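You operate a simulated robot arm through the tools that you are given. There is no shell and no other tool.

The job below is to be done with a simulated robot arm. You get a single attempt, and the scene is never put back.

## Task
Crank the overfull spool back to 25 metres and correct the metre dial.
Fine: back to 25 or just under; dial to 25; brake off to crank, on again after; other settings stay.

It is judged by the outcome, as a careful person would: the job done as asked, and still so three seconds after it is handed in. It fails if anything else is knocked over, pushed out of place, dropped, spilled or broken.

## Robot
A 6-joint arm with a two-finger parallel gripper on a trunk, on a base that drives. Base frame: it is fixed to the floor where the robot stands at the start and does not move with it; the origin is under the middle of the robot, x ahead of it, y to its left, z up. Readings come in m, degrees, newtons and seconds.
With the tool pointing down near the work surface it reaches from about 0.58 to 0.94 m from the robot's upright axis, wherever it stands. Its first joint turns from -149.0 to 149.0 degrees. Places, roughly: blue stop [0.4, 0.1, 0.8]; grey lock knob [0.5, 0.1, 0.8]; quick nut [0.4, 0.4, 1]; red stop [0.5, -0.1, 0.8]; winder brake lever [0.7, 0, 0.9]; winder speed dial [0.1, 0.4, 0.6]; winder tension dial [0.3, 0.1, 0.6]. Payload 3.43 kg.
The TCP is the grasp point between the finger pads, 0.034 m short of the fingertips. In the tool frame z runs along the fingers and y along their closing line. Largest opening 0.128 m; finger width 0.024, thickness 0.012; the body of the gripper, 0.048 by 0.13 m, starts 0.096 m behind the TCP.
Orientation is told as [roll, pitch, yaw] about the base's x, y, z axes, in that order, counted from this pose: with the fingers straight down and closing along the base's y, the tool's x points along the base's -x, its y along +y and its z along -z.

## Interface
- The arm moves only by the tool send_rows. Its argument "increments" is text: rows parted by semicolons, each of 7 numbers parted by spaces: the shift along the base's x, y, z in m, then the turn, a rotation vector about the base's x, y, z in degrees, then the closure, from 0 (fully open) to 1 (shut). In form: tx ty tz ax ay az grip; .... A call has 1 to 20 rows; each row shifts and turns the commanded pose from where the row before left it. A row lasts 0.2 s, in which the tool goes at most 0.05 m and 8.6 degrees; a call with a longer step from one row to the next is refused whole, and so is a gripper value outside its range. Where a pose cannot be reached the arm comes as near as it can. A force on the tool above 70 N (or 10 N above the force at the start of the call, whichever is more), or a blocked arm, ends the call early, and 0.2 s more pass. The fingers move at their own pace (about 0.108 m/s each) and stop on an object; they squeeze with about 25 N. The grip force told is the motor's: it shows also when the fingers shut on nothing. Time passes only in rows, and 0.2 s behind the last, so rows that do not move let the fingers close. It gives the time, the measured TCP pose, the force on the tool (base axes), the opening and the grip force at its end, in the units of the frame above (readings bear some noise), with the torque about the TCP (base axes, N m) and any sound that the robot's microphone picked up.
- Cameras (640 x 400 px; columns grow to the right, rows downward): "scene" is now at [0.0258, 0.1891, 1.6002]; the picture's right is [0.07, -1.00, 0.00], its down [-0.89, -0.06, -0.45] and it looks along [0.45, 0.03, -0.89] (base axes); focal length 262 px, centre (320, 200). "wrist" rides on the gripper at [0.076, -0.011, -0.16] in the tool frame; the picture's right is [0.15, 0.99, 0.00], its down [-0.88, 0.13, -0.46] and it looks along [-0.45, 0.07, 0.89] (tool axes); focal length 234 px, centre (320, 200). There is no depth. A picture from a camera that has moved, and an enlarged one, comes with that camera's place and axes in the base frame and with its lens. The place of the scene camera against the robot may be out by one fixed shift of up to 0.018 m in any direction.
- capture(camera): a new picture of that camera. It takes no simulated time.
- slide_trunk(by): slides the trunk up (or, below 0, down) by that many m; the arm and the scene camera ride with it, the base frame stays. It gives what a move gives, with no picture.
- roll_base(legs): drives the robot by 1 to 6 legs, each [ahead, turn to the left] in m and degrees, along the robot's own axes; the way and the turn of a leg run together, so that a leg with both is an arc; at most 1.5 m and 180 degrees a leg. The arm and the cameras ride along, it lands a little off, and it stops where it bumps. It gives what a move gives.
- aim_head(pan, tilt): turns the head with the scene camera to pan (to the left, within 155 degrees either way) and tilt (down, from -29 to 69), counted from straight ahead of the robot. It gives what a move gives.
- zoom(camera, box): a new picture of the part [left, top, right, bottom] of that camera's present view, enlarged. It takes no simulated time.
- job_done(): hands the job in; it is judged then, once.

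Nothing tells you exact positions but the pictures and the camera data. Unless the task says otherwise, let go and move clear before handing in.

The tools are called after "Emit:" as name(argument=value, ...) on one line, values as JSON. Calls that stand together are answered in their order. send_rows: Moves the arm, as the interface text tells. Its arguments: {"type":"object","properties":{"increments":{"type":"string"}},"required":["increments"]} The other tools are called the same way: slide_trunk (by) slides the trunk up or down; roll_base (legs) drives the base; aim_head (pan, tilt) turns the head that bears the scene camera; capture (camera) takes a picture; zoom (camera, box) takes an enlarged picture of a part of a camera's view; job_done () hands the job in.

At the start:

```text
time: 0.0
tcp_pos: [0.6744, -0.0884, 1.0002]
ee_rot: [0.0, 0.0, -0.4]
contact_force: [-0.3, 0.0, 0.3]
torque: [0.0, 0.02, -0.01]
grip_width: 0.1279
grasp_force: 0.0
trunk travel left (down, up): [-0.65, 0.06]
robot x, y, heading: [-0.0005, 0.0109, 0.5]
head pan, tilt: [4.2, 63.5]
```

scene: 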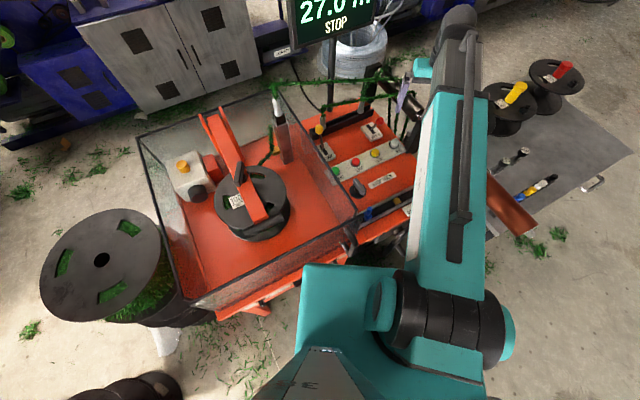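
wrist: 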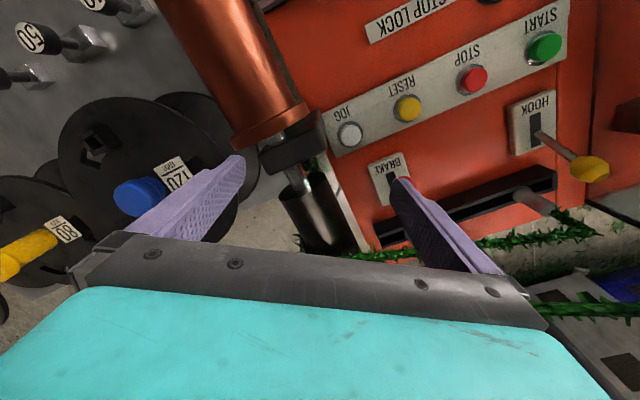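

I see an orange winding machine with a spool inside a clear-walled bay, a display reading about 27.0 m / STOP, and a control panel with buttons, a brake and a hook. I'll look closer at the parts before moving anything.

Emit:
zoom(camera="scene", box=[130, 60, 290, 160])

Emit:
zoom(camera="scene", box=[260, 0, 420, 100])

Emit:
zoom(camera="scene", box=[290, 100, 450, 200])

Emit:
zoom(camera="scene", box=[150, 120, 310, 220])

Emit:
zoom(camera="scene", box=[280, 170, 440, 270])

Emit:
capture(camera="wrist")

```text
4.00 times, centred on (210, 110) of scene
camera zoom: at [0.0258, 0.1891, 1.6002], right [0.07, -1.0, 0.0], down [-0.89, -0.06, -0.45], along [0.45, 0.03, -0.89], focal length 1049 px, centre (760, 560)
```

zoom: 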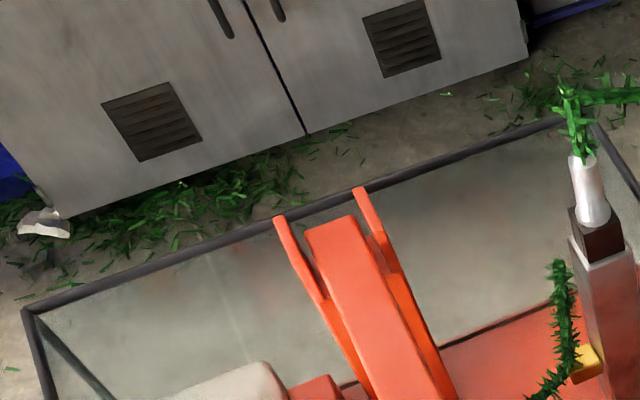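

```text
4.00 times, centred on (340, 50) of scene
camera zoom: at [0.0258, 0.1891, 1.6002], right [0.07, -1.0, 0.0], down [-0.89, -0.06, -0.45], along [0.45, 0.03, -0.89], focal length 1049 px, centre (240, 800)
```

zoom: 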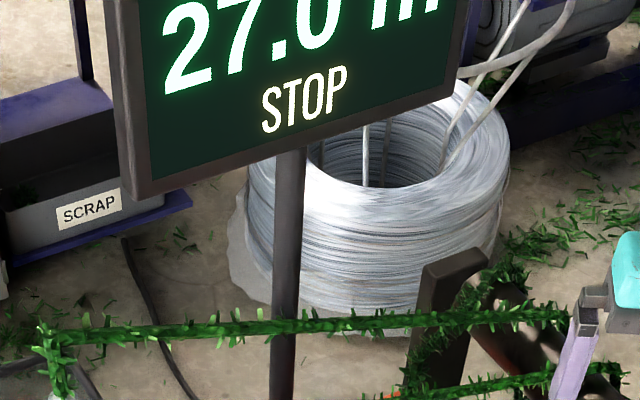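

```text
4.00 times, centred on (370, 150) of scene
camera zoom: at [0.0258, 0.1891, 1.6002], right [0.07, -1.0, 0.0], down [-0.89, -0.06, -0.45], along [0.45, 0.03, -0.89], focal length 1049 px, centre (120, 400)
```

zoom: 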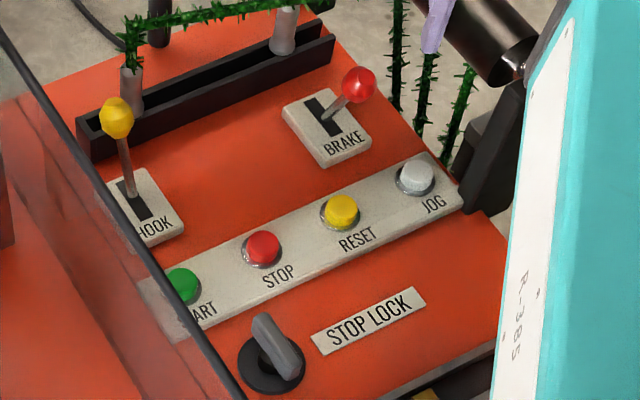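

```text
4.00 times, centred on (230, 170) of scene
camera zoom: at [0.0258, 0.1891, 1.6002], right [0.07, -1.0, 0.0], down [-0.89, -0.06, -0.45], along [0.45, 0.03, -0.89], focal length 1049 px, centre (680, 320)
```

zoom: 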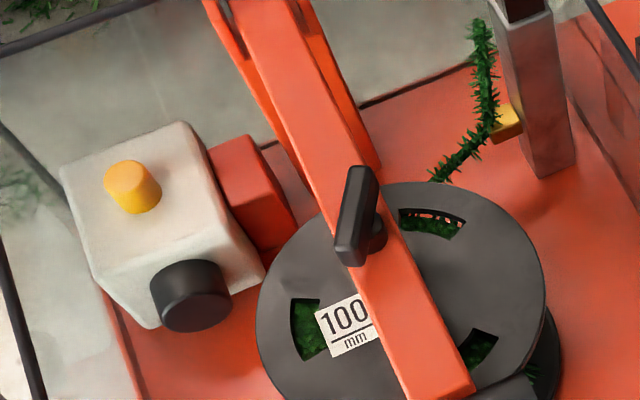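

```text
4.00 times, centred on (360, 220) of scene
camera zoom: at [0.0258, 0.1891, 1.6002], right [0.07, -1.0, 0.0], down [-0.89, -0.06, -0.45], along [0.45, 0.03, -0.89], focal length 1049 px, centre (160, 120)
```

zoom: 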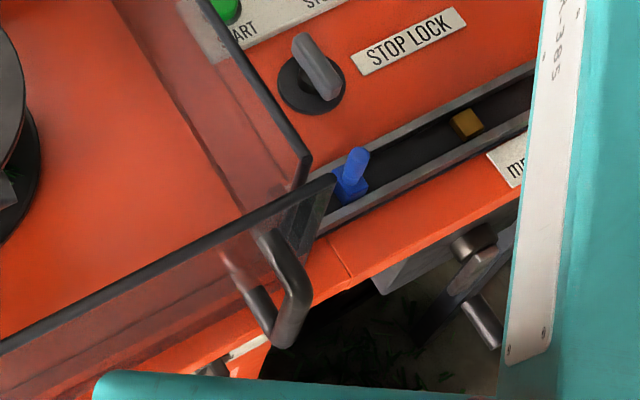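

```text
taken
camera wrist: at [0.599, -0.098, 1.159], right [-0.14, 0.99, 0.0], down [0.88, 0.12, 0.46], along [0.45, 0.06, -0.89], focal length 234 px, centre (320, 200)
```

wrist: 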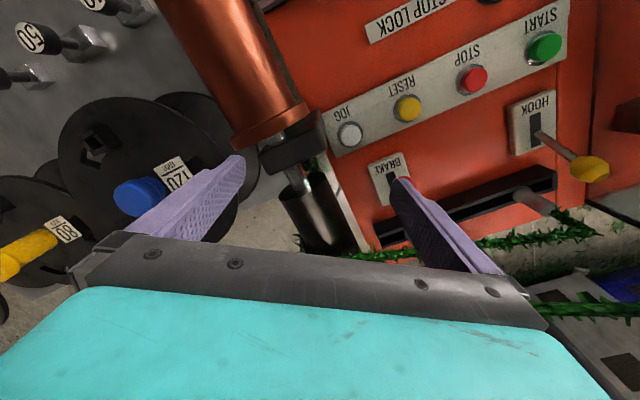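

The arm hides the machine's front right, where a slot with the blue stop, a metre label and a crank-like part are visible. I'll aim the head around for other views before moving.

Emit:
aim_head(pan=10, tilt=69)

Emit:
capture(camera="scene")

Emit:
aim_head(pan=0, tilt=35)

Emit:
capture(camera="scene")

Emit:
aim_head(pan=-40, tilt=50)

Emit:
capture(camera="scene")

```text
time: 0.7
tcp_pos: [0.6741, -0.0869, 1.0011]
ee_rot: [-0.1, -0.1, -0.4]
contact_force: [0.3, 0.6, 0.0]
torque: [-0.01, 0.01, 0.0]
grip_width: 0.1281
grasp_force: 0.0
trunk travel left (down, up): [-0.65, 0.06]
robot x, y, heading: [-0.004, 0.0158, 0.1]
head pan, tilt: [10.0, 68.8]
```

```text
taken
camera scene: at [0.0185, 0.1946, 1.5948], right [0.17, -0.98, 0.0], down [-0.92, -0.16, -0.36], along [0.36, 0.06, -0.93], focal length 262 px, centre (320, 200)
```

scene: 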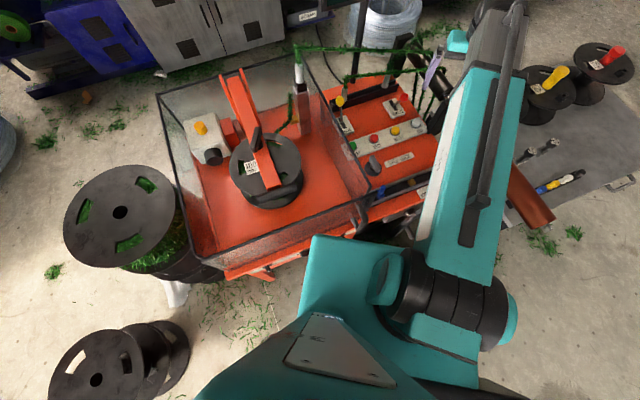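

```text
time: 1.7
tcp_pos: [0.6752, -0.0875, 0.999]
ee_rot: [0.1, 0.1, -0.4]
contact_force: [-0.9, 0.0, 0.1]
torque: [-0.02, 0.01, 0.01]
grip_width: 0.1279
grasp_force: 0.0
trunk travel left (down, up): [-0.65, 0.06]
robot x, y, heading: [0.0022, 0.0125, -0.0]
head pan, tilt: [0.0, 35.0]
```

```text
taken
camera scene: at [0.0514, 0.1846, 1.6384], right [0.0, -1.0, 0.0], down [-0.57, 0.0, -0.82], along [0.82, 0.0, -0.57], focal length 262 px, centre (320, 200)
```

scene: 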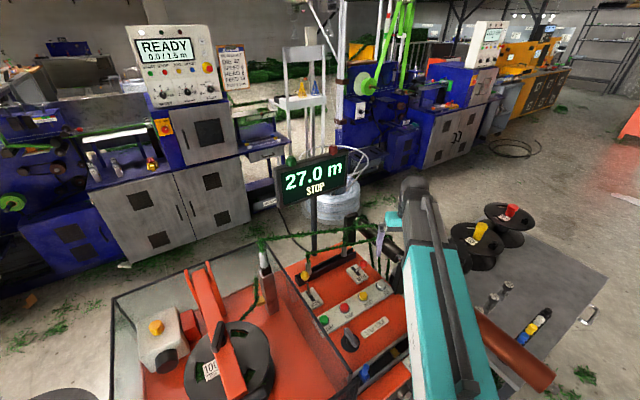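

```text
time: 2.7
tcp_pos: [0.6748, -0.0884, 0.999]
ee_rot: [0.0, 0.0, -0.4]
contact_force: [0.1, -0.4, 0.5]
torque: [0.01, -0.01, -0.01]
grip_width: 0.1281
grasp_force: 0.0
trunk travel left (down, up): [-0.65, 0.06]
robot x, y, heading: [-0.0029, 0.0138, -0.5]
head pan, tilt: [-40.0, 50.0]
```

```text
taken
camera scene: at [0.0224, 0.1351, 1.6168], right [-0.64, -0.77, 0.0], down [-0.59, 0.49, -0.64], along [0.49, -0.41, -0.77], focal length 262 px, centre (320, 200)
```

scene: 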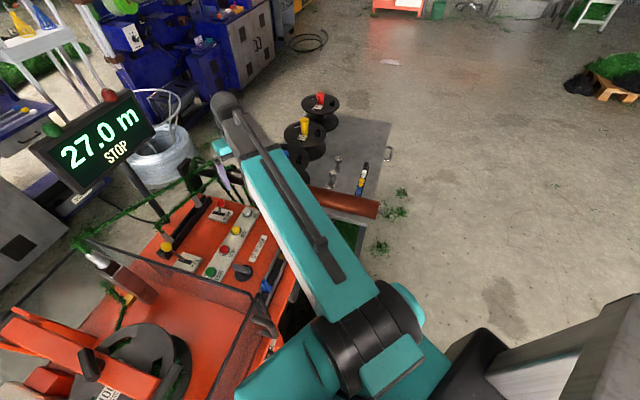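

The arm covers the front of the panel, so I'll lift straight up and then swing it out to the right to reveal the front of the winder.

Emit:
send_rows(increments="0 0 0.04 0 0 0 0;0 0 0.04 0 0 0 0;0 0 0.04 0 0 0 0;0 -0.045 0.02 0 0 0 0;0 -0.05 0 0 0 0 0;0 -0.05 0 0 0 0 0;0 -0.05 0 0 0 0 0;0 -0.05 0 0 0 0 0;-0.01 -0.048 0 0 0 0 0;-0.02 -0.045 0 0 0 0 0;-0.03 -0.04 0 0 0 0 0;-0.03 -0.04 0 0 0 0 0")

Emit:
aim_head(pan=-10, tilt=65)

Emit:
capture(camera="scene")

Emit:
capture(camera="wrist")

```text
time: 3.6
tcp_pos: [0.6784, -0.091, 1.1217]
ee_rot: [0.1, -1.3, -0.7]
contact_force: [12.3, -2.6, -18.4]
torque: [0.42, 0.58, 0.25]
grip_width: 0.1281
grasp_force: 0.0
trunk travel left (down, up): [-0.65, 0.06]
robot x, y, heading: [-0.003, 0.0138, 0.2]
head pan, tilt: [-40.0, 50.0]
stopped in row 4: the force on the tool passed its limit at 104 N (the readings are from after the stop); the commanded pose is now the measured one
```

```text
time: 4.5
tcp_pos: [0.6783, -0.0912, 1.1208]
ee_rot: [0.1, -1.3, -0.6]
contact_force: [18.3, -3.4, -31.5]
torque: [0.56, 0.47, 0.3]
grip_width: 0.128
grasp_force: 0.0
trunk travel left (down, up): [-0.65, 0.06]
robot x, y, heading: [-0.0038, 0.0144, -0.1]
head pan, tilt: [-10.0, 65.0]
```

```text
taken
camera scene: at [0.0232, 0.174, 1.5986], right [-0.17, -0.98, 0.0], down [-0.89, 0.16, -0.42], along [0.42, -0.07, -0.91], focal length 262 px, centre (320, 200)
```

scene: 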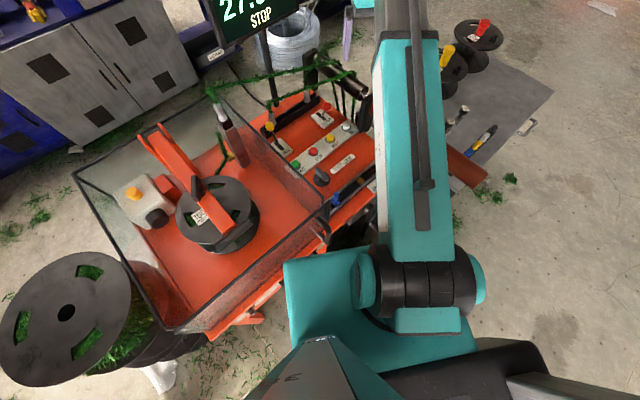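

```text
taken
camera wrist: at [0.599, -0.1014, 1.2796], right [-0.14, 0.99, 0.0], down [0.87, 0.12, 0.48], along [0.47, 0.06, -0.88], focal length 234 px, centre (320, 200)
```

wrist: 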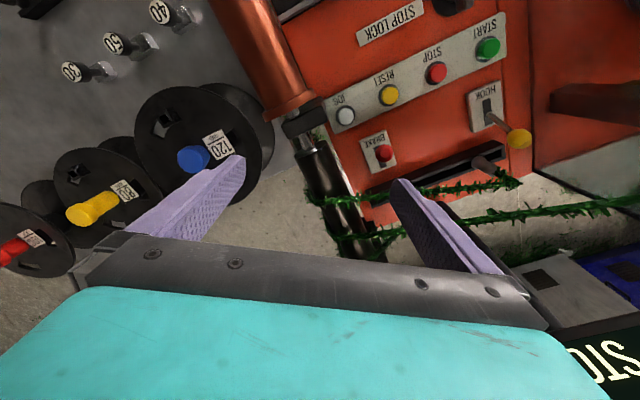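

The lift ended in a stop with something pressing down on the tool. It looks like the wrist is touching its own forearm. I'll back down 3 cm, raise the trunk, then swing the arm right about the robot's axis.

Emit:
send_rows(increments="0 0 -0.02 0 0 0 0;0 0 -0.02 0 0 0 0")

Emit:
slide_trunk(by=0.06)

Emit:
send_rows(increments="-.0088 -.0470 0 0 0 -4 0;-.0120 -.0463 0 0 0 -4 0;-.0152 -.0453 0 0 0 -4 0;-.0184 -.0441 0 0 0 -4 0;-.0214 -.0427 0 0 0 -4 0;-.0243 -.0411 0 0 0 -4 0;-.0271 -.0393 0 0 0 -4 0;-.0298 -.0374 0 0 0 -4 0;-.0324 -.0352 0 0 0 -4 0;-.0347 -.0328 0 0 0 -4 0;-.0369 -.0303 0 0 0 -4 0;-.0390 -.0277 0 0 0 -4 0;-.0408 -.0249 0 0 0 -4 0;-.0424 -.0220 0 0 0 -4 0")

Emit:
capture(camera="scene")

Emit:
capture(camera="wrist")

```text
time: 5.1
tcp_pos: [0.6772, -0.0903, 1.0808]
ee_rot: [0.1, -1.1, -0.7]
contact_force: [0.8, 0.0, 0.2]
torque: [-0.02, 0.01, 0.02]
grip_width: 0.1281
grasp_force: 0.1
trunk travel left (down, up): [-0.65, 0.06]
robot x, y, heading: [-0.0005, 0.01, -0.0]
head pan, tilt: [-10.0, 65.0]
```

```text
time: 6.1
tcp_pos: [0.6779, -0.0901, 1.1415]
ee_rot: [0.1, -1.1, -0.6]
contact_force: [0.1, -0.2, -0.2]
torque: [0.02, -0.05, -0.02]
grip_width: 0.1281
grasp_force: 0.1
trunk travel left (down, up): [-0.71, 0.0]
robot x, y, heading: [-0.0052, 0.0116, 0.2]
head pan, tilt: [-10.0, 65.0]
```

```text
time: 9.1
tcp_pos: [0.2941, -0.6059, 1.1408]
ee_rot: [0.1, -1.3, -56.7]
contact_force: [0.7, 0.2, 0.1]
torque: [0.03, -0.01, -0.01]
grip_width: 0.1281
grasp_force: 0.1
trunk travel left (down, up): [-0.71, 0.0]
robot x, y, heading: [-0.0033, 0.0116, 0.0]
head pan, tilt: [-10.0, 65.0]
```

```text
taken
camera scene: at [0.0224, 0.1737, 1.6586], right [-0.17, -0.98, 0.0], down [-0.89, 0.16, -0.42], along [0.42, -0.07, -0.91], focal length 262 px, centre (320, 200)
```

scene: 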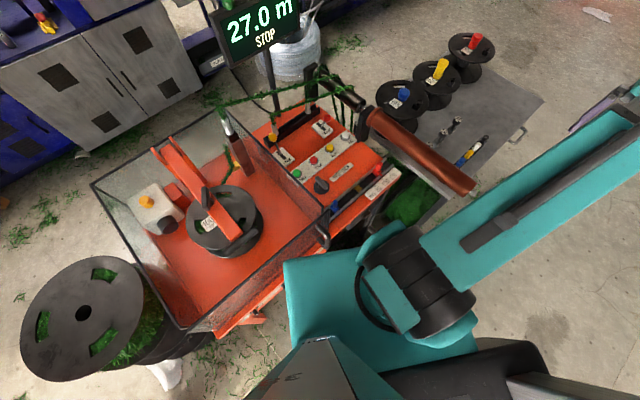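

```text
taken
camera wrist: at [0.2419, -0.5455, 1.2989], right [0.75, 0.67, 0.0], down [0.59, -0.66, 0.47], along [0.31, -0.35, -0.88], focal length 234 px, centre (320, 200)
```

wrist: 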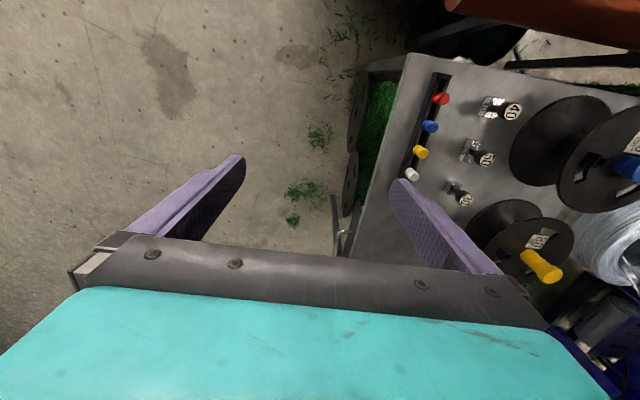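

The panel is in view now. I'll zoom on the details: the metre scale, the stops and the front of the machine.

Emit:
zoom(camera="scene", box=[260, 100, 420, 200])

Emit:
zoom(camera="scene", box=[300, 160, 420, 235])

Emit:
zoom(camera="scene", box=[180, 170, 340, 270])

Emit:
zoom(camera="scene", box=[200, 240, 320, 340])

Emit:
zoom(camera="scene", box=[110, 120, 270, 220])

```text
4.00 times, centred on (340, 150) of scene
camera zoom: at [0.0224, 0.1737, 1.6586], right [-0.17, -0.98, 0.0], down [-0.89, 0.16, -0.42], along [0.42, -0.07, -0.91], focal length 1049 px, centre (240, 400)
```

zoom: 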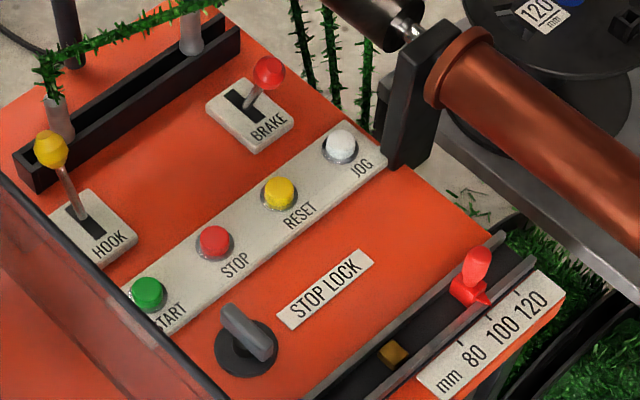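

```text
5.33 times, centred on (360, 198) of scene
camera zoom: at [0.0224, 0.1737, 1.6586], right [-0.17, -0.98, 0.0], down [-0.89, 0.16, -0.42], along [0.42, -0.07, -0.91], focal length 1399 px, centre (107, 213)
```

zoom: 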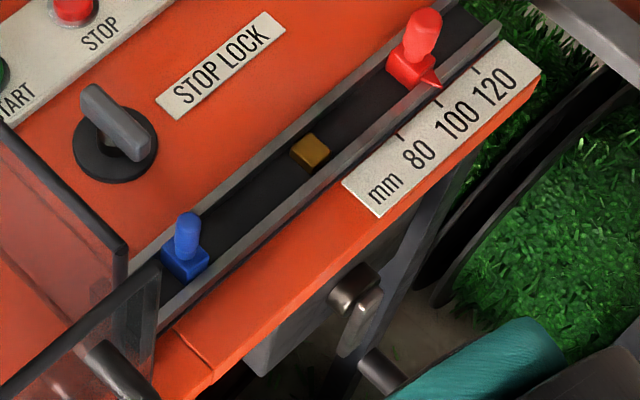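

```text
4.00 times, centred on (260, 220) of scene
camera zoom: at [0.0224, 0.1737, 1.6586], right [-0.17, -0.98, 0.0], down [-0.89, 0.16, -0.42], along [0.42, -0.07, -0.91], focal length 1049 px, centre (560, 120)
```

zoom: 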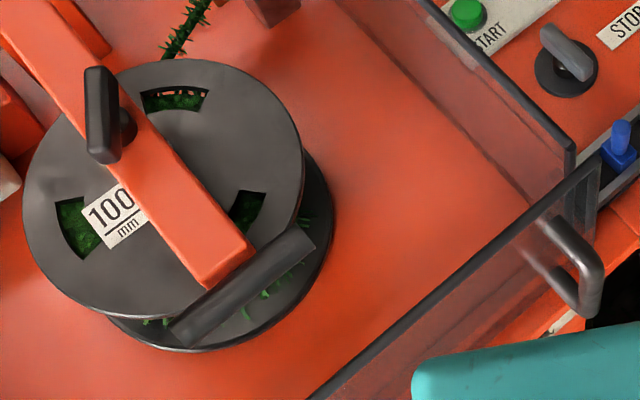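

```text
4.00 times, centred on (260, 290) of scene
camera zoom: at [0.0224, 0.1737, 1.6586], right [-0.17, -0.98, 0.0], down [-0.89, 0.16, -0.42], along [0.42, -0.07, -0.91], focal length 1049 px, centre (560, -160)
```

zoom: 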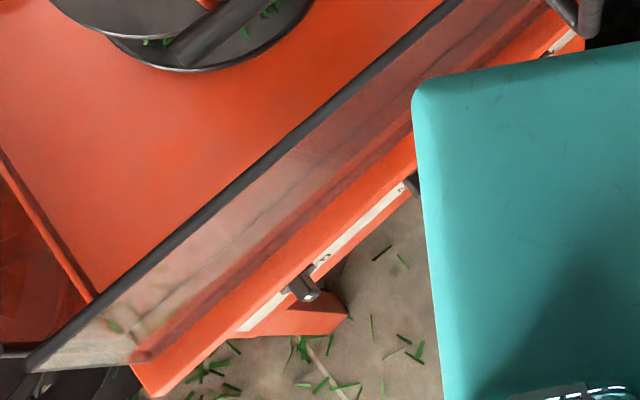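

```text
4.00 times, centred on (190, 170) of scene
camera zoom: at [0.0224, 0.1737, 1.6586], right [-0.17, -0.98, 0.0], down [-0.89, 0.16, -0.42], along [0.42, -0.07, -0.91], focal length 1049 px, centre (840, 320)
```

zoom: 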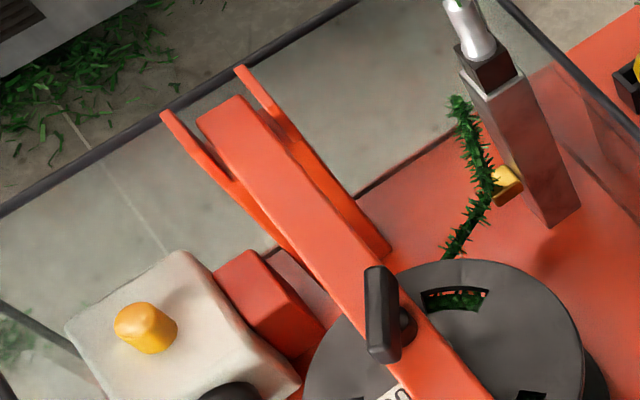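

Front-face dials sit low on the machine's near side, along with a crank, but they're out of view from here. I'll check behind the robot before backing up for a better look.

Emit:
aim_head(pan=150, tilt=40)

Emit:
capture(camera="scene")

Emit:
aim_head(pan=-150, tilt=40)

Emit:
capture(camera="scene")

Emit:
aim_head(pan=80, tilt=60)

Emit:
capture(camera="scene")

```text
time: 11.6
tcp_pos: [0.2953, -0.6039, 1.1413]
ee_rot: [0.2, -1.0, -56.5]
contact_force: [-1.3, -0.5, -0.1]
torque: [-0.02, 0.0, -0.01]
grip_width: 0.1283
grasp_force: 0.1
trunk travel left (down, up): [-0.71, 0.0]
robot x, y, heading: [-0.0008, 0.0085, 0.1]
head pan, tilt: [150.0, 40.0]
```

```text
taken
camera scene: at [-0.1103, 0.2271, 1.6909], right [0.5, 0.87, 0.0], down [0.56, -0.32, -0.77], along [-0.66, 0.38, -0.64], focal length 262 px, centre (320, 200)
```

scene: 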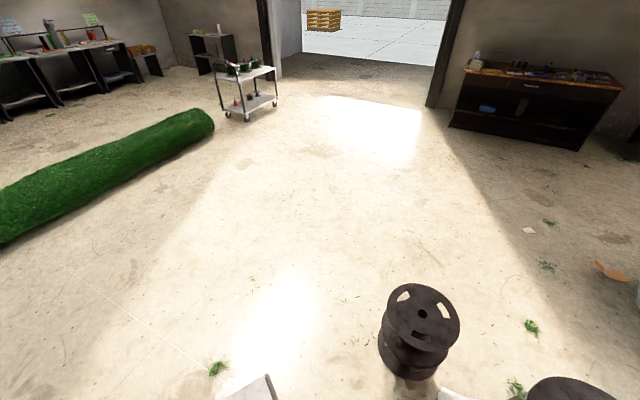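

```text
time: 15.7
tcp_pos: [0.2955, -0.6037, 1.1407]
ee_rot: [0.0, -1.1, -56.7]
contact_force: [-0.8, -0.2, 0.0]
torque: [0.02, -0.01, 0.01]
grip_width: 0.128
grasp_force: 0.0
trunk travel left (down, up): [-0.71, 0.0]
robot x, y, heading: [-0.0057, 0.014, -0.0]
head pan, tilt: [-150.0, 40.0]
```

```text
taken
camera scene: at [-0.1104, 0.1421, 1.6909], right [-0.5, 0.87, 0.0], down [0.56, 0.32, -0.77], along [-0.66, -0.38, -0.64], focal length 262 px, centre (320, 200)
```

scene: 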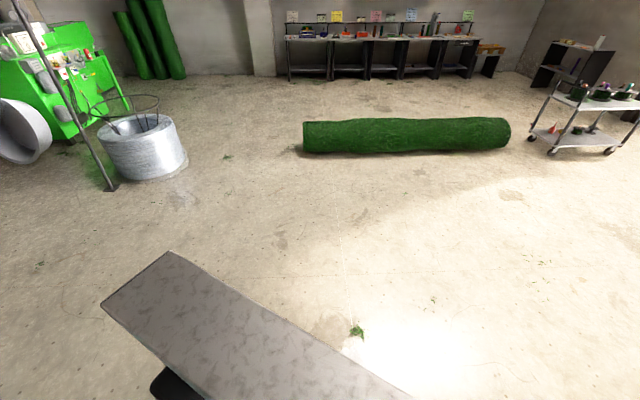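

```text
time: 19.0
tcp_pos: [0.2964, -0.6034, 1.1416]
ee_rot: [0.1, -1.2, -56.6]
contact_force: [0.3, -0.5, -0.3]
torque: [0.0, -0.01, 0.03]
grip_width: 0.1279
grasp_force: 0.1
trunk travel left (down, up): [-0.71, 0.0]
robot x, y, heading: [-0.0023, 0.0142, -0.2]
head pan, tilt: [80.0, 60.0]
```

```text
taken
camera scene: at [-0.0251, 0.2502, 1.6642], right [0.98, -0.17, 0.0], down [-0.15, -0.85, -0.5], along [0.09, 0.49, -0.87], focal length 262 px, centre (320, 200)
```

scene: 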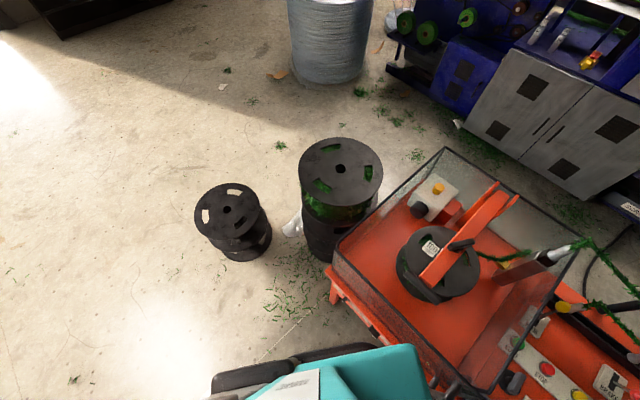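

The floor behind is clear, and the small spool stack is about a metre to the left. I'll back up 0.8 m and look at the winder's front.

Emit:
roll_base(legs=[[-0.8, 0]])

Emit:
aim_head(pan=5, tilt=40)

Emit:
capture(camera="scene")

```text
time: 23.8
tcp_pos: [-0.4939, -0.6058, 1.1425]
ee_rot: [0.2, -1.2, -56.2]
contact_force: [-0.6, -0.1, -0.7]
torque: [0.01, 0.01, -0.01]
grip_width: 0.1279
grasp_force: 0.1
trunk travel left (down, up): [-0.71, 0.0]
robot x, y, heading: [-0.7936, 0.0103, 0.4]
head pan, tilt: [80.0, 60.0]
```

```text
time: 25.2
tcp_pos: [-0.4922, -0.6057, 1.1408]
ee_rot: [0.1, -1.2, -56.0]
contact_force: [-0.1, 0.4, -0.1]
torque: [-0.02, -0.01, 0.01]
grip_width: 0.128
grasp_force: 0.1
trunk travel left (down, up): [-0.71, 0.0]
robot x, y, heading: [-0.7934, 0.0091, 0.6]
head pan, tilt: [5.0, 40.0]
```

```text
taken
camera scene: at [-0.7489, 0.1888, 1.6909], right [0.1, -1.0, 0.0], down [-0.64, -0.06, -0.77], along [0.76, 0.08, -0.64], focal length 262 px, centre (320, 200)
```

scene: 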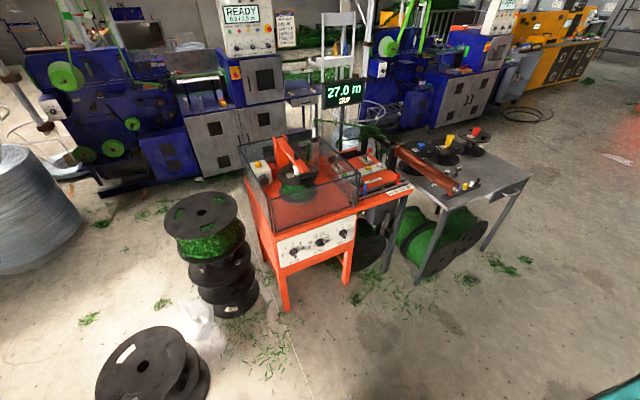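

Emit:
zoom(camera="scene", box=[270, 210, 366, 270])

Emit:
zoom(camera="scene", box=[335, 140, 431, 250])

Emit:
zoom(camera="scene", box=[240, 130, 336, 190])

Emit:
zoom(camera="scene", box=[310, 70, 406, 130])

Emit:
zoom(camera="scene", box=[230, 0, 310, 50])

```text
6.67 times, centred on (318, 240) of scene
camera zoom: at [-0.7489, 0.1888, 1.6909], right [0.1, -1.0, 0.0], down [-0.64, -0.06, -0.77], along [0.76, 0.08, -0.64], focal length 1748 px, centre (333, -67)
```

zoom: 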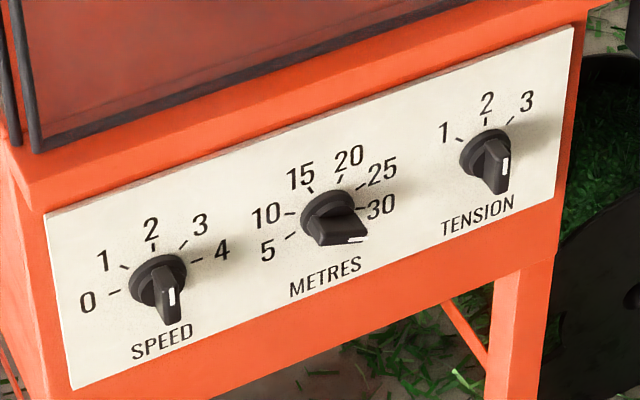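

```text
3.64 times, centred on (383, 195) of scene
camera zoom: at [-0.7489, 0.1888, 1.6909], right [0.1, -1.0, 0.0], down [-0.64, -0.06, -0.77], along [0.76, 0.08, -0.64], focal length 954 px, centre (91, 218)
```

zoom: 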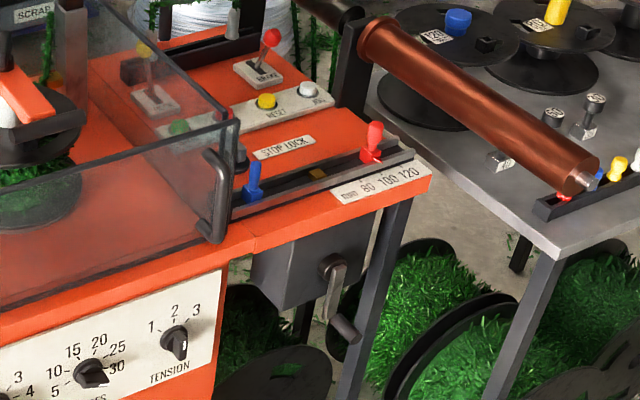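

```text
6.67 times, centred on (288, 160) of scene
camera zoom: at [-0.7489, 0.1888, 1.6909], right [0.1, -1.0, 0.0], down [-0.64, -0.06, -0.77], along [0.76, 0.08, -0.64], focal length 1748 px, centre (533, 467)
```

zoom: 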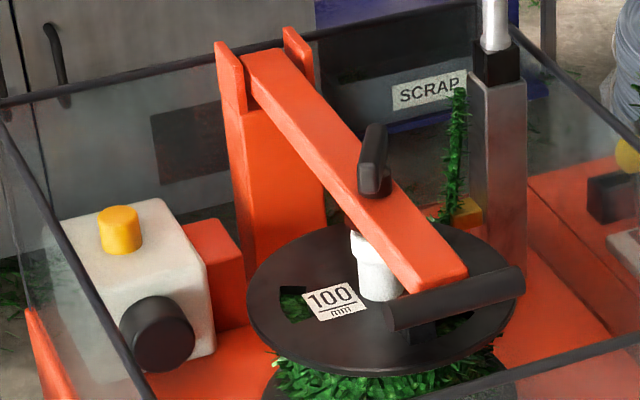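

```text
6.67 times, centred on (358, 100) of scene
camera zoom: at [-0.7489, 0.1888, 1.6909], right [0.1, -1.0, 0.0], down [-0.64, -0.06, -0.77], along [0.76, 0.08, -0.64], focal length 1748 px, centre (67, 867)
```

zoom: 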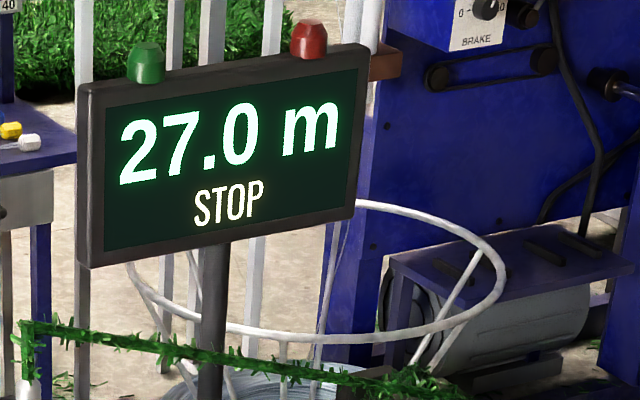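

```text
8.00 times, centred on (270, 25) of scene
camera zoom: at [-0.7489, 0.1888, 1.6909], right [0.1, -1.0, 0.0], down [-0.64, -0.06, -0.77], along [0.76, 0.08, -0.64], focal length 2098 px, centre (720, 1600)
```

zoom: 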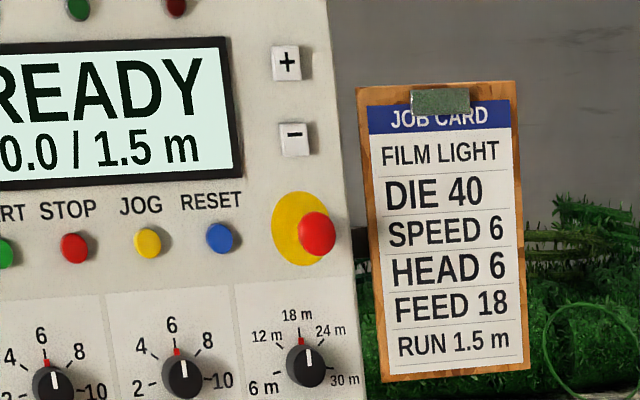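

I now see the front: SPEED, METRES and TENSION dials, and a hand crank under the right end of the table. METRES seems to point around 30. I'll zoom in further on the brake, crank and dial.

Emit:
zoom(camera="scene", box=[345, 140, 393, 170])

Emit:
zoom(camera="scene", box=[395, 200, 443, 240])

Emit:
zoom(camera="scene", box=[300, 225, 340, 255])

Emit:
zoom(camera="scene", box=[400, 195, 424, 235])

Emit:
zoom(camera="scene", box=[355, 195, 403, 245])

```text
13.33 times, centred on (369, 155) of scene
camera zoom: at [-0.7489, 0.1888, 1.6909], right [0.1, -1.0, 0.0], down [-0.64, -0.06, -0.77], along [0.76, 0.08, -0.64], focal length 3496 px, centre (-333, 800)
```

zoom: 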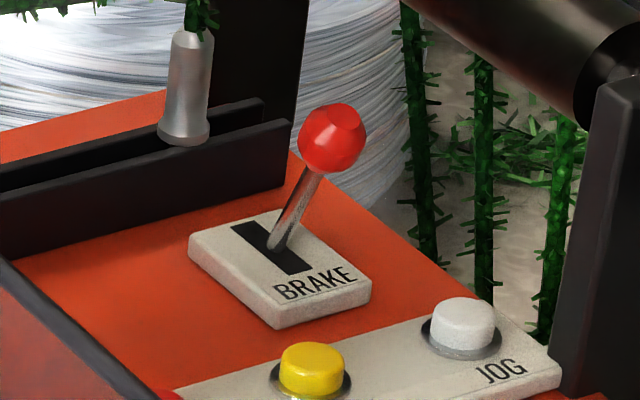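

```text
10.00 times, centred on (419, 220) of scene
camera zoom: at [-0.7489, 0.1888, 1.6909], right [0.1, -1.0, 0.0], down [-0.64, -0.06, -0.77], along [0.76, 0.08, -0.64], focal length 2622 px, centre (-670, 0)
```

zoom: 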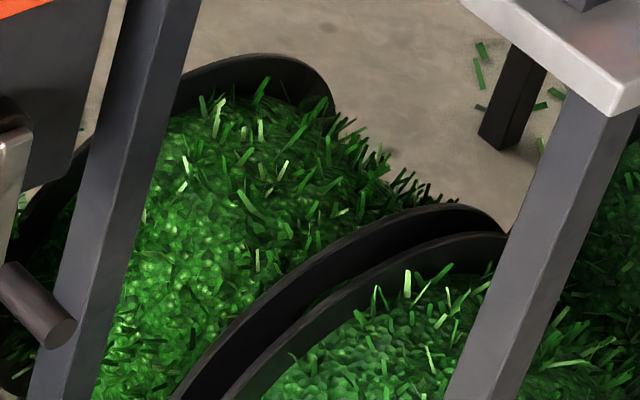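

```text
13.33 times, centred on (320, 240) of scene
camera zoom: at [-0.7489, 0.1888, 1.6909], right [0.1, -1.0, 0.0], down [-0.64, -0.06, -0.77], along [0.76, 0.08, -0.64], focal length 3496 px, centre (320, -333)
```

zoom: 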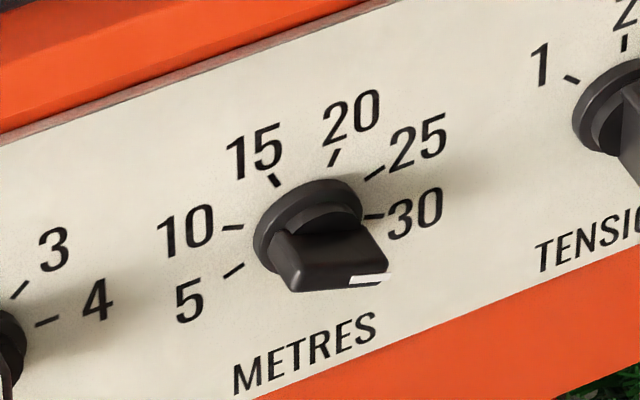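

```text
10.00 times, centred on (412, 215) of scene
camera zoom: at [-0.7489, 0.1888, 1.6909], right [0.1, -1.0, 0.0], down [-0.64, -0.06, -0.77], along [0.76, 0.08, -0.64], focal length 2622 px, centre (-600, 50)
```

zoom: 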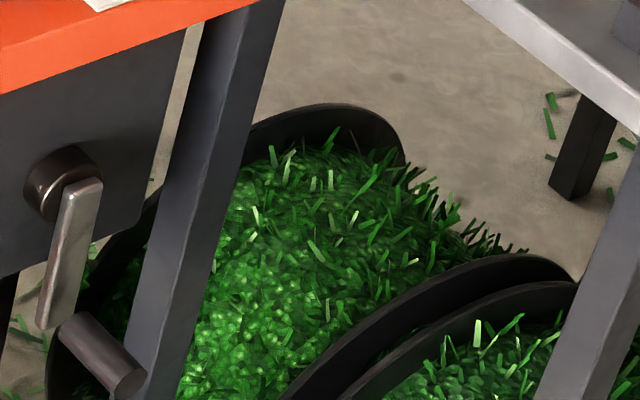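

```text
8.00 times, centred on (379, 220) of scene
camera zoom: at [-0.7489, 0.1888, 1.6909], right [0.1, -1.0, 0.0], down [-0.64, -0.06, -0.77], along [0.76, 0.08, -0.64], focal length 2098 px, centre (-152, 40)
```

zoom: 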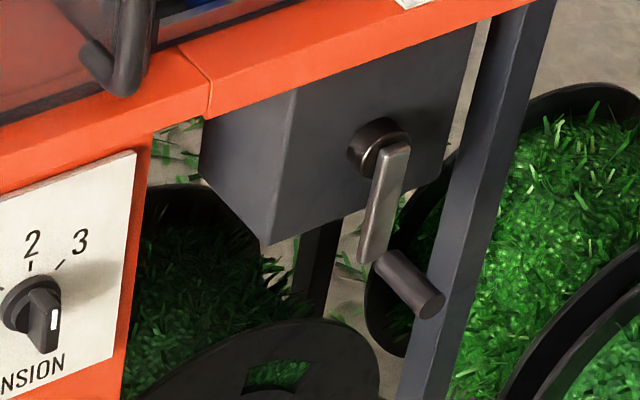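

I've got a clear picture: the brake lever leans toward the machine's front in a front-to-back slot, ball at about (0.70, 0.017, 0.905). I'll drive forward again and swing the arm back over the brake with the fingers opening along the slot.

Emit:
roll_base(legs=[[0.79, 0]])

Emit:
send_rows(increments=".0424 .0220 0 0 0 0 0;.0408 .0249 0 0 0 0 0;.0390 .0277 0 0 0 0 0;.0369 .0303 0 0 0 0 0;.0347 .0328 0 0 0 0 0;.0324 .0352 0 0 0 0 0;.0298 .0374 0 0 0 0 0;.0271 .0393 0 0 0 0 0;.0243 .0411 0 0 0 0 0;.0214 .0427 0 0 0 0 0;.0184 .0441 0 0 0 0 0;.0152 .0453 0 0 0 0 0;.0120 .0463 0 0 0 0 0")

Emit:
capture(camera="wrist")

Emit:
aim_head(pan=-5, tilt=50)

Emit:
capture(camera="scene")

```text
time: 29.9
tcp_pos: [0.2649, -0.6096, 1.1414]
ee_rot: [0.1, -1.1, -57.1]
contact_force: [0.2, -0.3, 0.3]
torque: [-0.01, 0.0, -0.01]
grip_width: 0.128
grasp_force: 0.1
trunk travel left (down, up): [-0.71, 0.0]
robot x, y, heading: [-0.0265, 0.0108, -0.7]
head pan, tilt: [5.0, 40.0]
```

```text
time: 32.7
tcp_pos: [0.6405, -0.1413, 1.1417]
ee_rot: [0.1, -1.3, -57.2]
contact_force: [0.2, -0.3, 0.4]
torque: [0.02, 0.0, 0.0]
grip_width: 0.1283
grasp_force: 0.0
trunk travel left (down, up): [-0.71, 0.0]
robot x, y, heading: [-0.0279, 0.0112, -0.4]
head pan, tilt: [5.0, 40.0]
```

```text
taken
camera wrist: at [0.5881, -0.0804, 1.3003], right [0.75, 0.66, 0.0], down [0.58, -0.66, 0.47], along [0.31, -0.36, -0.88], focal length 234 px, centre (320, 200)
```

wrist: 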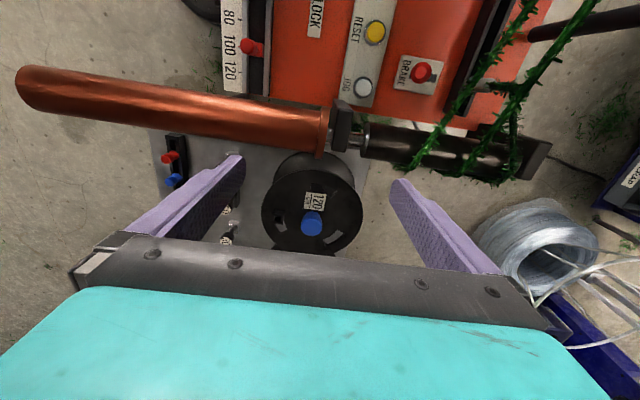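

```text
time: 33.4
tcp_pos: [0.6392, -0.1416, 1.1423]
ee_rot: [0.1, -1.1, -57.0]
contact_force: [-0.5, 0.7, 0.4]
torque: [0.01, 0.0, -0.01]
grip_width: 0.1286
grasp_force: 0.0
trunk travel left (down, up): [-0.71, 0.0]
robot x, y, heading: [-0.0286, 0.0121, -0.6]
head pan, tilt: [-5.0, 50.0]
```

```text
taken
camera scene: at [0.0151, 0.1752, 1.6768], right [-0.09, -1.0, 0.0], down [-0.76, 0.07, -0.64], along [0.64, -0.06, -0.77], focal length 262 px, centre (320, 200)
```

scene: 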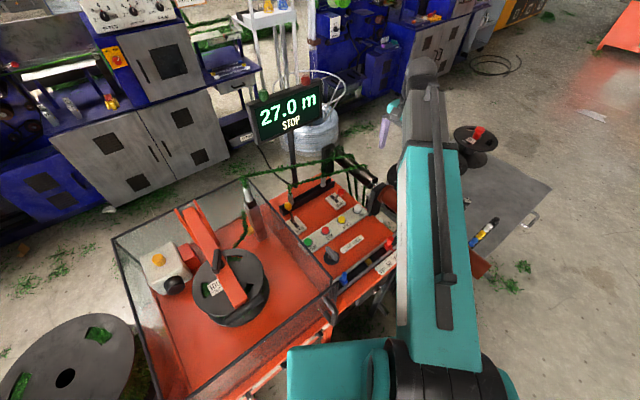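

The wrist camera shows the brake ball and two turf strands running above it. I need their height before lowering the gripper, so I'll zoom in.

Emit:
zoom(camera="scene", box=[270, 130, 400, 215])

Emit:
zoom(camera="wrist", box=[340, 0, 600, 190])

```text
4.71 times, centred on (335, 172) of scene
camera zoom: at [0.0151, 0.1752, 1.6768], right [-0.09, -1.0, 0.0], down [-0.76, 0.07, -0.64], along [0.64, -0.06, -0.77], focal length 1234 px, centre (249, 329)
```

zoom: 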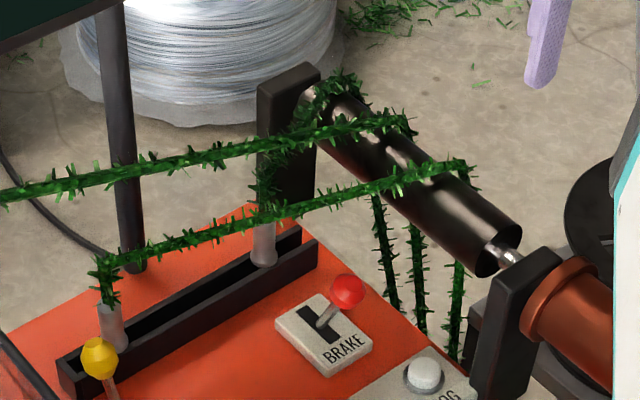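

```text
2.11 times, centred on (470, 95) of wrist
camera zoom: at [0.5878, -0.0815, 1.3003], right [0.75, 0.66, 0.0], down [0.58, -0.66, 0.47], along [0.31, -0.36, -0.88], focal length 493 px, centre (4, 421)
```

zoom: 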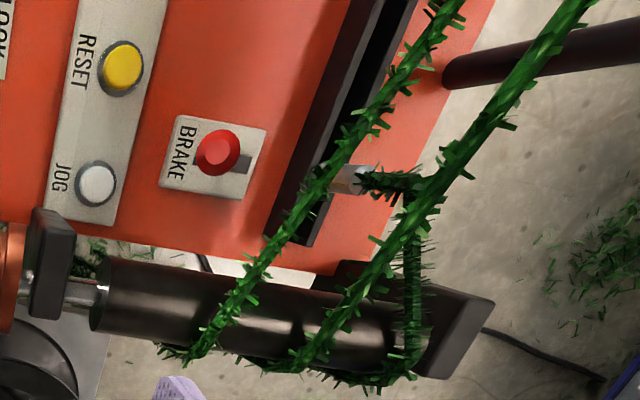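

The near turf strand passes about 5 cm behind the ball and only slightly above it, so a downward-pointing tool would catch it. I'll reach the ball from the front with the tool pitched about 25° below horizontal. To do that I'll back the base up and turn the tool in free space.

Emit:
roll_base(legs=[[-0.2, 0]])

Emit:
send_rows(increments="0 0 0 0 0 8.4 0;0 0 0 0 0 8.4 0;0 0 0 0 0 8.4 0;0 0 0 0 0 8.4 0;0 0 0 0 0 8.4 0;0 0 0 0 0 8.4 0;0 0 0 0 0 8.4 0;0 0 0 0 0 8.4 0")

Emit:
send_rows(increments="0.02 0 0 1.41 -8 0 0;0.02 0 0 1.41 -8 0 0;0.02 0 0 1.41 -8 0 0;0.02 0 0 1.41 -8 0 0;0.02 0 0 1.41 -8 0 0;0.02 0 0 1.41 -8 0 0;0.02 0 0 1.41 -8 0 0;0.02 0 0 1.41 -8 0 0")

Emit:
capture(camera="scene")

Emit:
capture(camera="wrist")

```text
time: 35.2
tcp_pos: [0.4338, -0.1401, 1.1434]
ee_rot: [0.2, -1.2, -57.1]
contact_force: [-0.7, -0.2, 0.9]
torque: [-0.02, -0.05, -0.01]
grip_width: 0.1281
grasp_force: 0.0
trunk travel left (down, up): [-0.71, 0.0]
robot x, y, heading: [-0.2357, 0.013, -0.4]
head pan, tilt: [-5.0, 50.0]
```

```text
time: 37.0
tcp_pos: [0.4351, -0.1402, 1.1432]
ee_rot: [0.1, -1.1, 10.2]
contact_force: [0.4, -0.3, -0.4]
torque: [-0.02, 0.05, 0.07]
grip_width: 0.128
grasp_force: 0.0
trunk travel left (down, up): [-0.71, 0.0]
robot x, y, heading: [-0.2335, 0.0133, -0.5]
head pan, tilt: [-5.0, 50.0]
```

```text
time: 38.8
tcp_pos: [0.5954, -0.1413, 1.1418]
ee_rot: [-0.1, -66.3, 10.2]
contact_force: [1.1, -0.4, 0.1]
torque: [-0.01, -0.03, -0.03]
grip_width: 0.128
grasp_force: 0.0
trunk travel left (down, up): [-0.71, 0.0]
robot x, y, heading: [-0.2324, 0.0115, -0.8]
head pan, tilt: [-5.0, 50.0]
```

```text
taken
camera scene: at [-0.1894, 0.1766, 1.6768], right [-0.1, -1.0, 0.0], down [-0.76, 0.07, -0.64], along [0.64, -0.06, -0.77], focal length 262 px, centre (320, 200)
```

scene: 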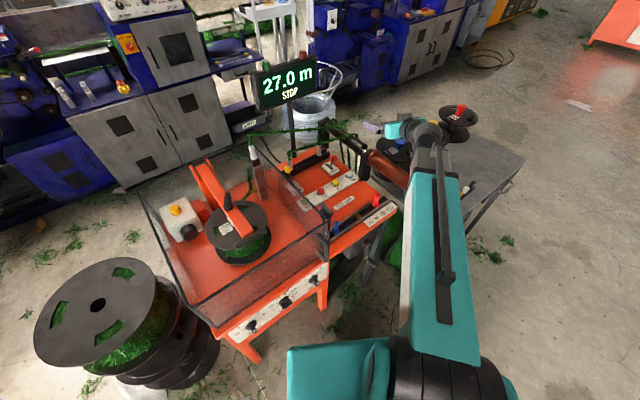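

```text
taken
camera wrist: at [0.4228, -0.1828, 1.1372], right [-0.23, 0.96, -0.13], down [-0.08, 0.12, 0.99], along [0.97, 0.24, 0.05], focal length 234 px, centre (320, 200)
```

wrist: 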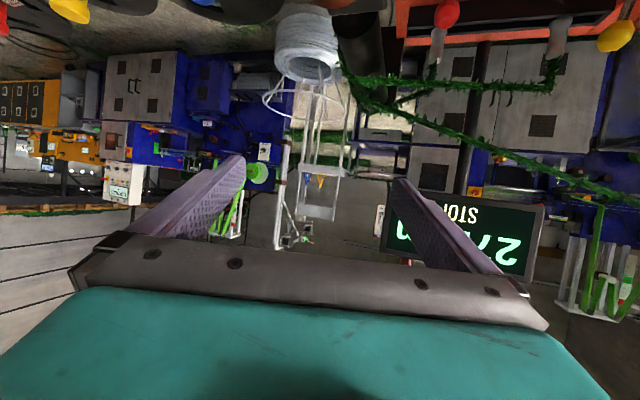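

The tool now points forward, about 24° below horizontal. Next I'll narrow the fingers, move left in line with the ball, and descend to a standoff 10 cm short of it.

Emit:
send_rows(increments="0 0.047 0 0 0 0 0.45;0 0.047 0 0 0 0 0.45;0.01 0.046 0 0 0 0 0.45;0 0 -0.04 0 0 0 0.45;0 0 -0.04 0 0 0 0.45;0 0 -0.04 0 0 0 0.45;0 0 -0.04 0 0 0 0.45;0 0 -0.037 0 0 0 0.45")

Emit:
capture(camera="wrist")

Emit:
aim_head(pan=0, tilt=48)

Emit:
zoom(camera="scene", box=[260, 90, 440, 210])

```text
time: 40.6
tcp_pos: [0.605, -0.0013, 0.9446]
ee_rot: [-0.1, -66.2, 10.2]
contact_force: [0.2, 0.0, -0.5]
torque: [0.0, -0.04, -0.01]
grip_width: 0.0706
grasp_force: 0.0
trunk travel left (down, up): [-0.71, 0.0]
robot x, y, heading: [-0.2318, 0.0144, -0.6]
head pan, tilt: [-5.0, 50.0]
```

```text
taken
camera wrist: at [0.433, -0.0435, 0.9379], right [-0.23, 0.96, -0.13], down [-0.08, 0.12, 0.99], along [0.97, 0.24, 0.05], focal length 234 px, centre (320, 200)
```

wrist: 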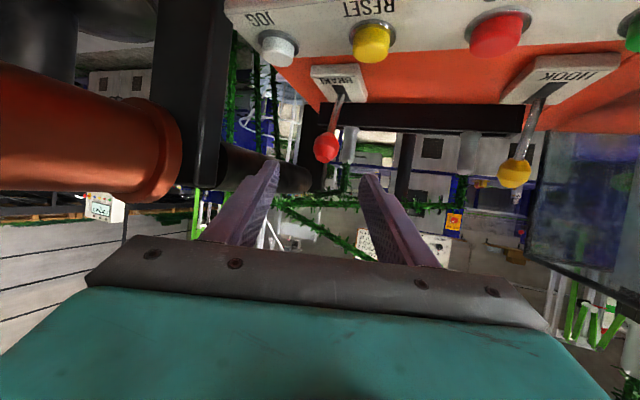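

```text
time: 41.2
tcp_pos: [0.6043, -0.0018, 0.9429]
ee_rot: [-0.1, -66.0, 10.1]
contact_force: [-0.8, -0.5, 0.0]
torque: [0.02, 0.0, 0.03]
grip_width: 0.0704
grasp_force: 0.0
trunk travel left (down, up): [-0.71, 0.0]
robot x, y, heading: [-0.2338, 0.0149, -0.7]
head pan, tilt: [0.0, 48.0]
```

```text
3.33 times, centred on (350, 150) of scene
camera zoom: at [-0.1876, 0.1834, 1.6794], right [-0.01, -1.0, 0.0], down [-0.74, 0.01, -0.67], along [0.67, -0.01, -0.74], focal length 874 px, centre (220, 367)
```

zoom: 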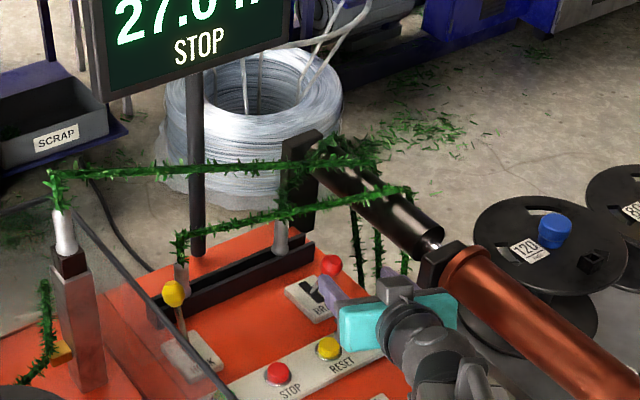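

The ball lies almost on the tool axis, refined to about (0.700, 0.021, 0.892). I'll advance onto it, check, then close.

Emit:
send_rows(increments="0.0265 0.0065 -0.015 0 0 0 0.45;0.0265 0.0065 -0.015 0 0 0 0.45;0.0265 0.0065 -0.015 0 0 0 0.45")

Emit:
capture(camera="wrist")

Emit:
zoom(camera="scene", box=[300, 120, 420, 200])

```text
time: 42.0
tcp_pos: [0.6851, 0.018, 0.9]
ee_rot: [-0.1, -66.2, 10.2]
contact_force: [-0.6, -0.7, 0.6]
torque: [0.03, 0.01, 0.03]
grip_width: 0.07
grasp_force: 0.1
trunk travel left (down, up): [-0.71, 0.0]
robot x, y, heading: [-0.2306, 0.0145, -0.4]
head pan, tilt: [0.0, 48.0]
```

```text
taken
camera wrist: at [0.5136, -0.0232, 0.8949], right [-0.23, 0.96, -0.13], down [-0.08, 0.12, 0.99], along [0.97, 0.24, 0.05], focal length 234 px, centre (320, 200)
```

wrist: 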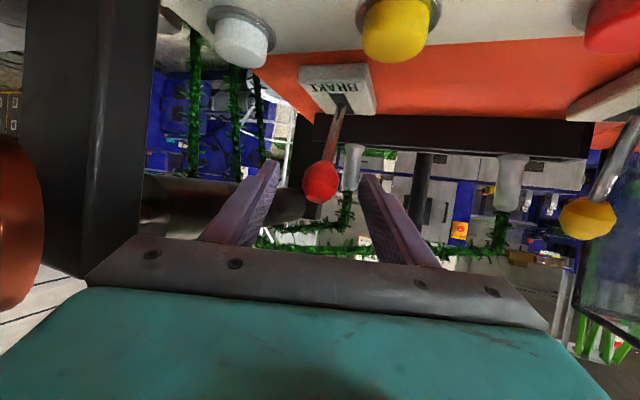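

```text
5.00 times, centred on (360, 160) of scene
camera zoom: at [-0.1871, 0.1834, 1.6794], right [-0.01, -1.0, 0.0], down [-0.74, 0.01, -0.67], along [0.67, -0.01, -0.74], focal length 1311 px, centre (120, 400)
```

zoom: 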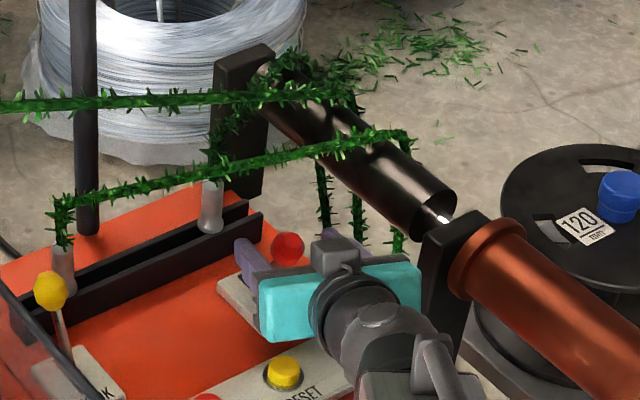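

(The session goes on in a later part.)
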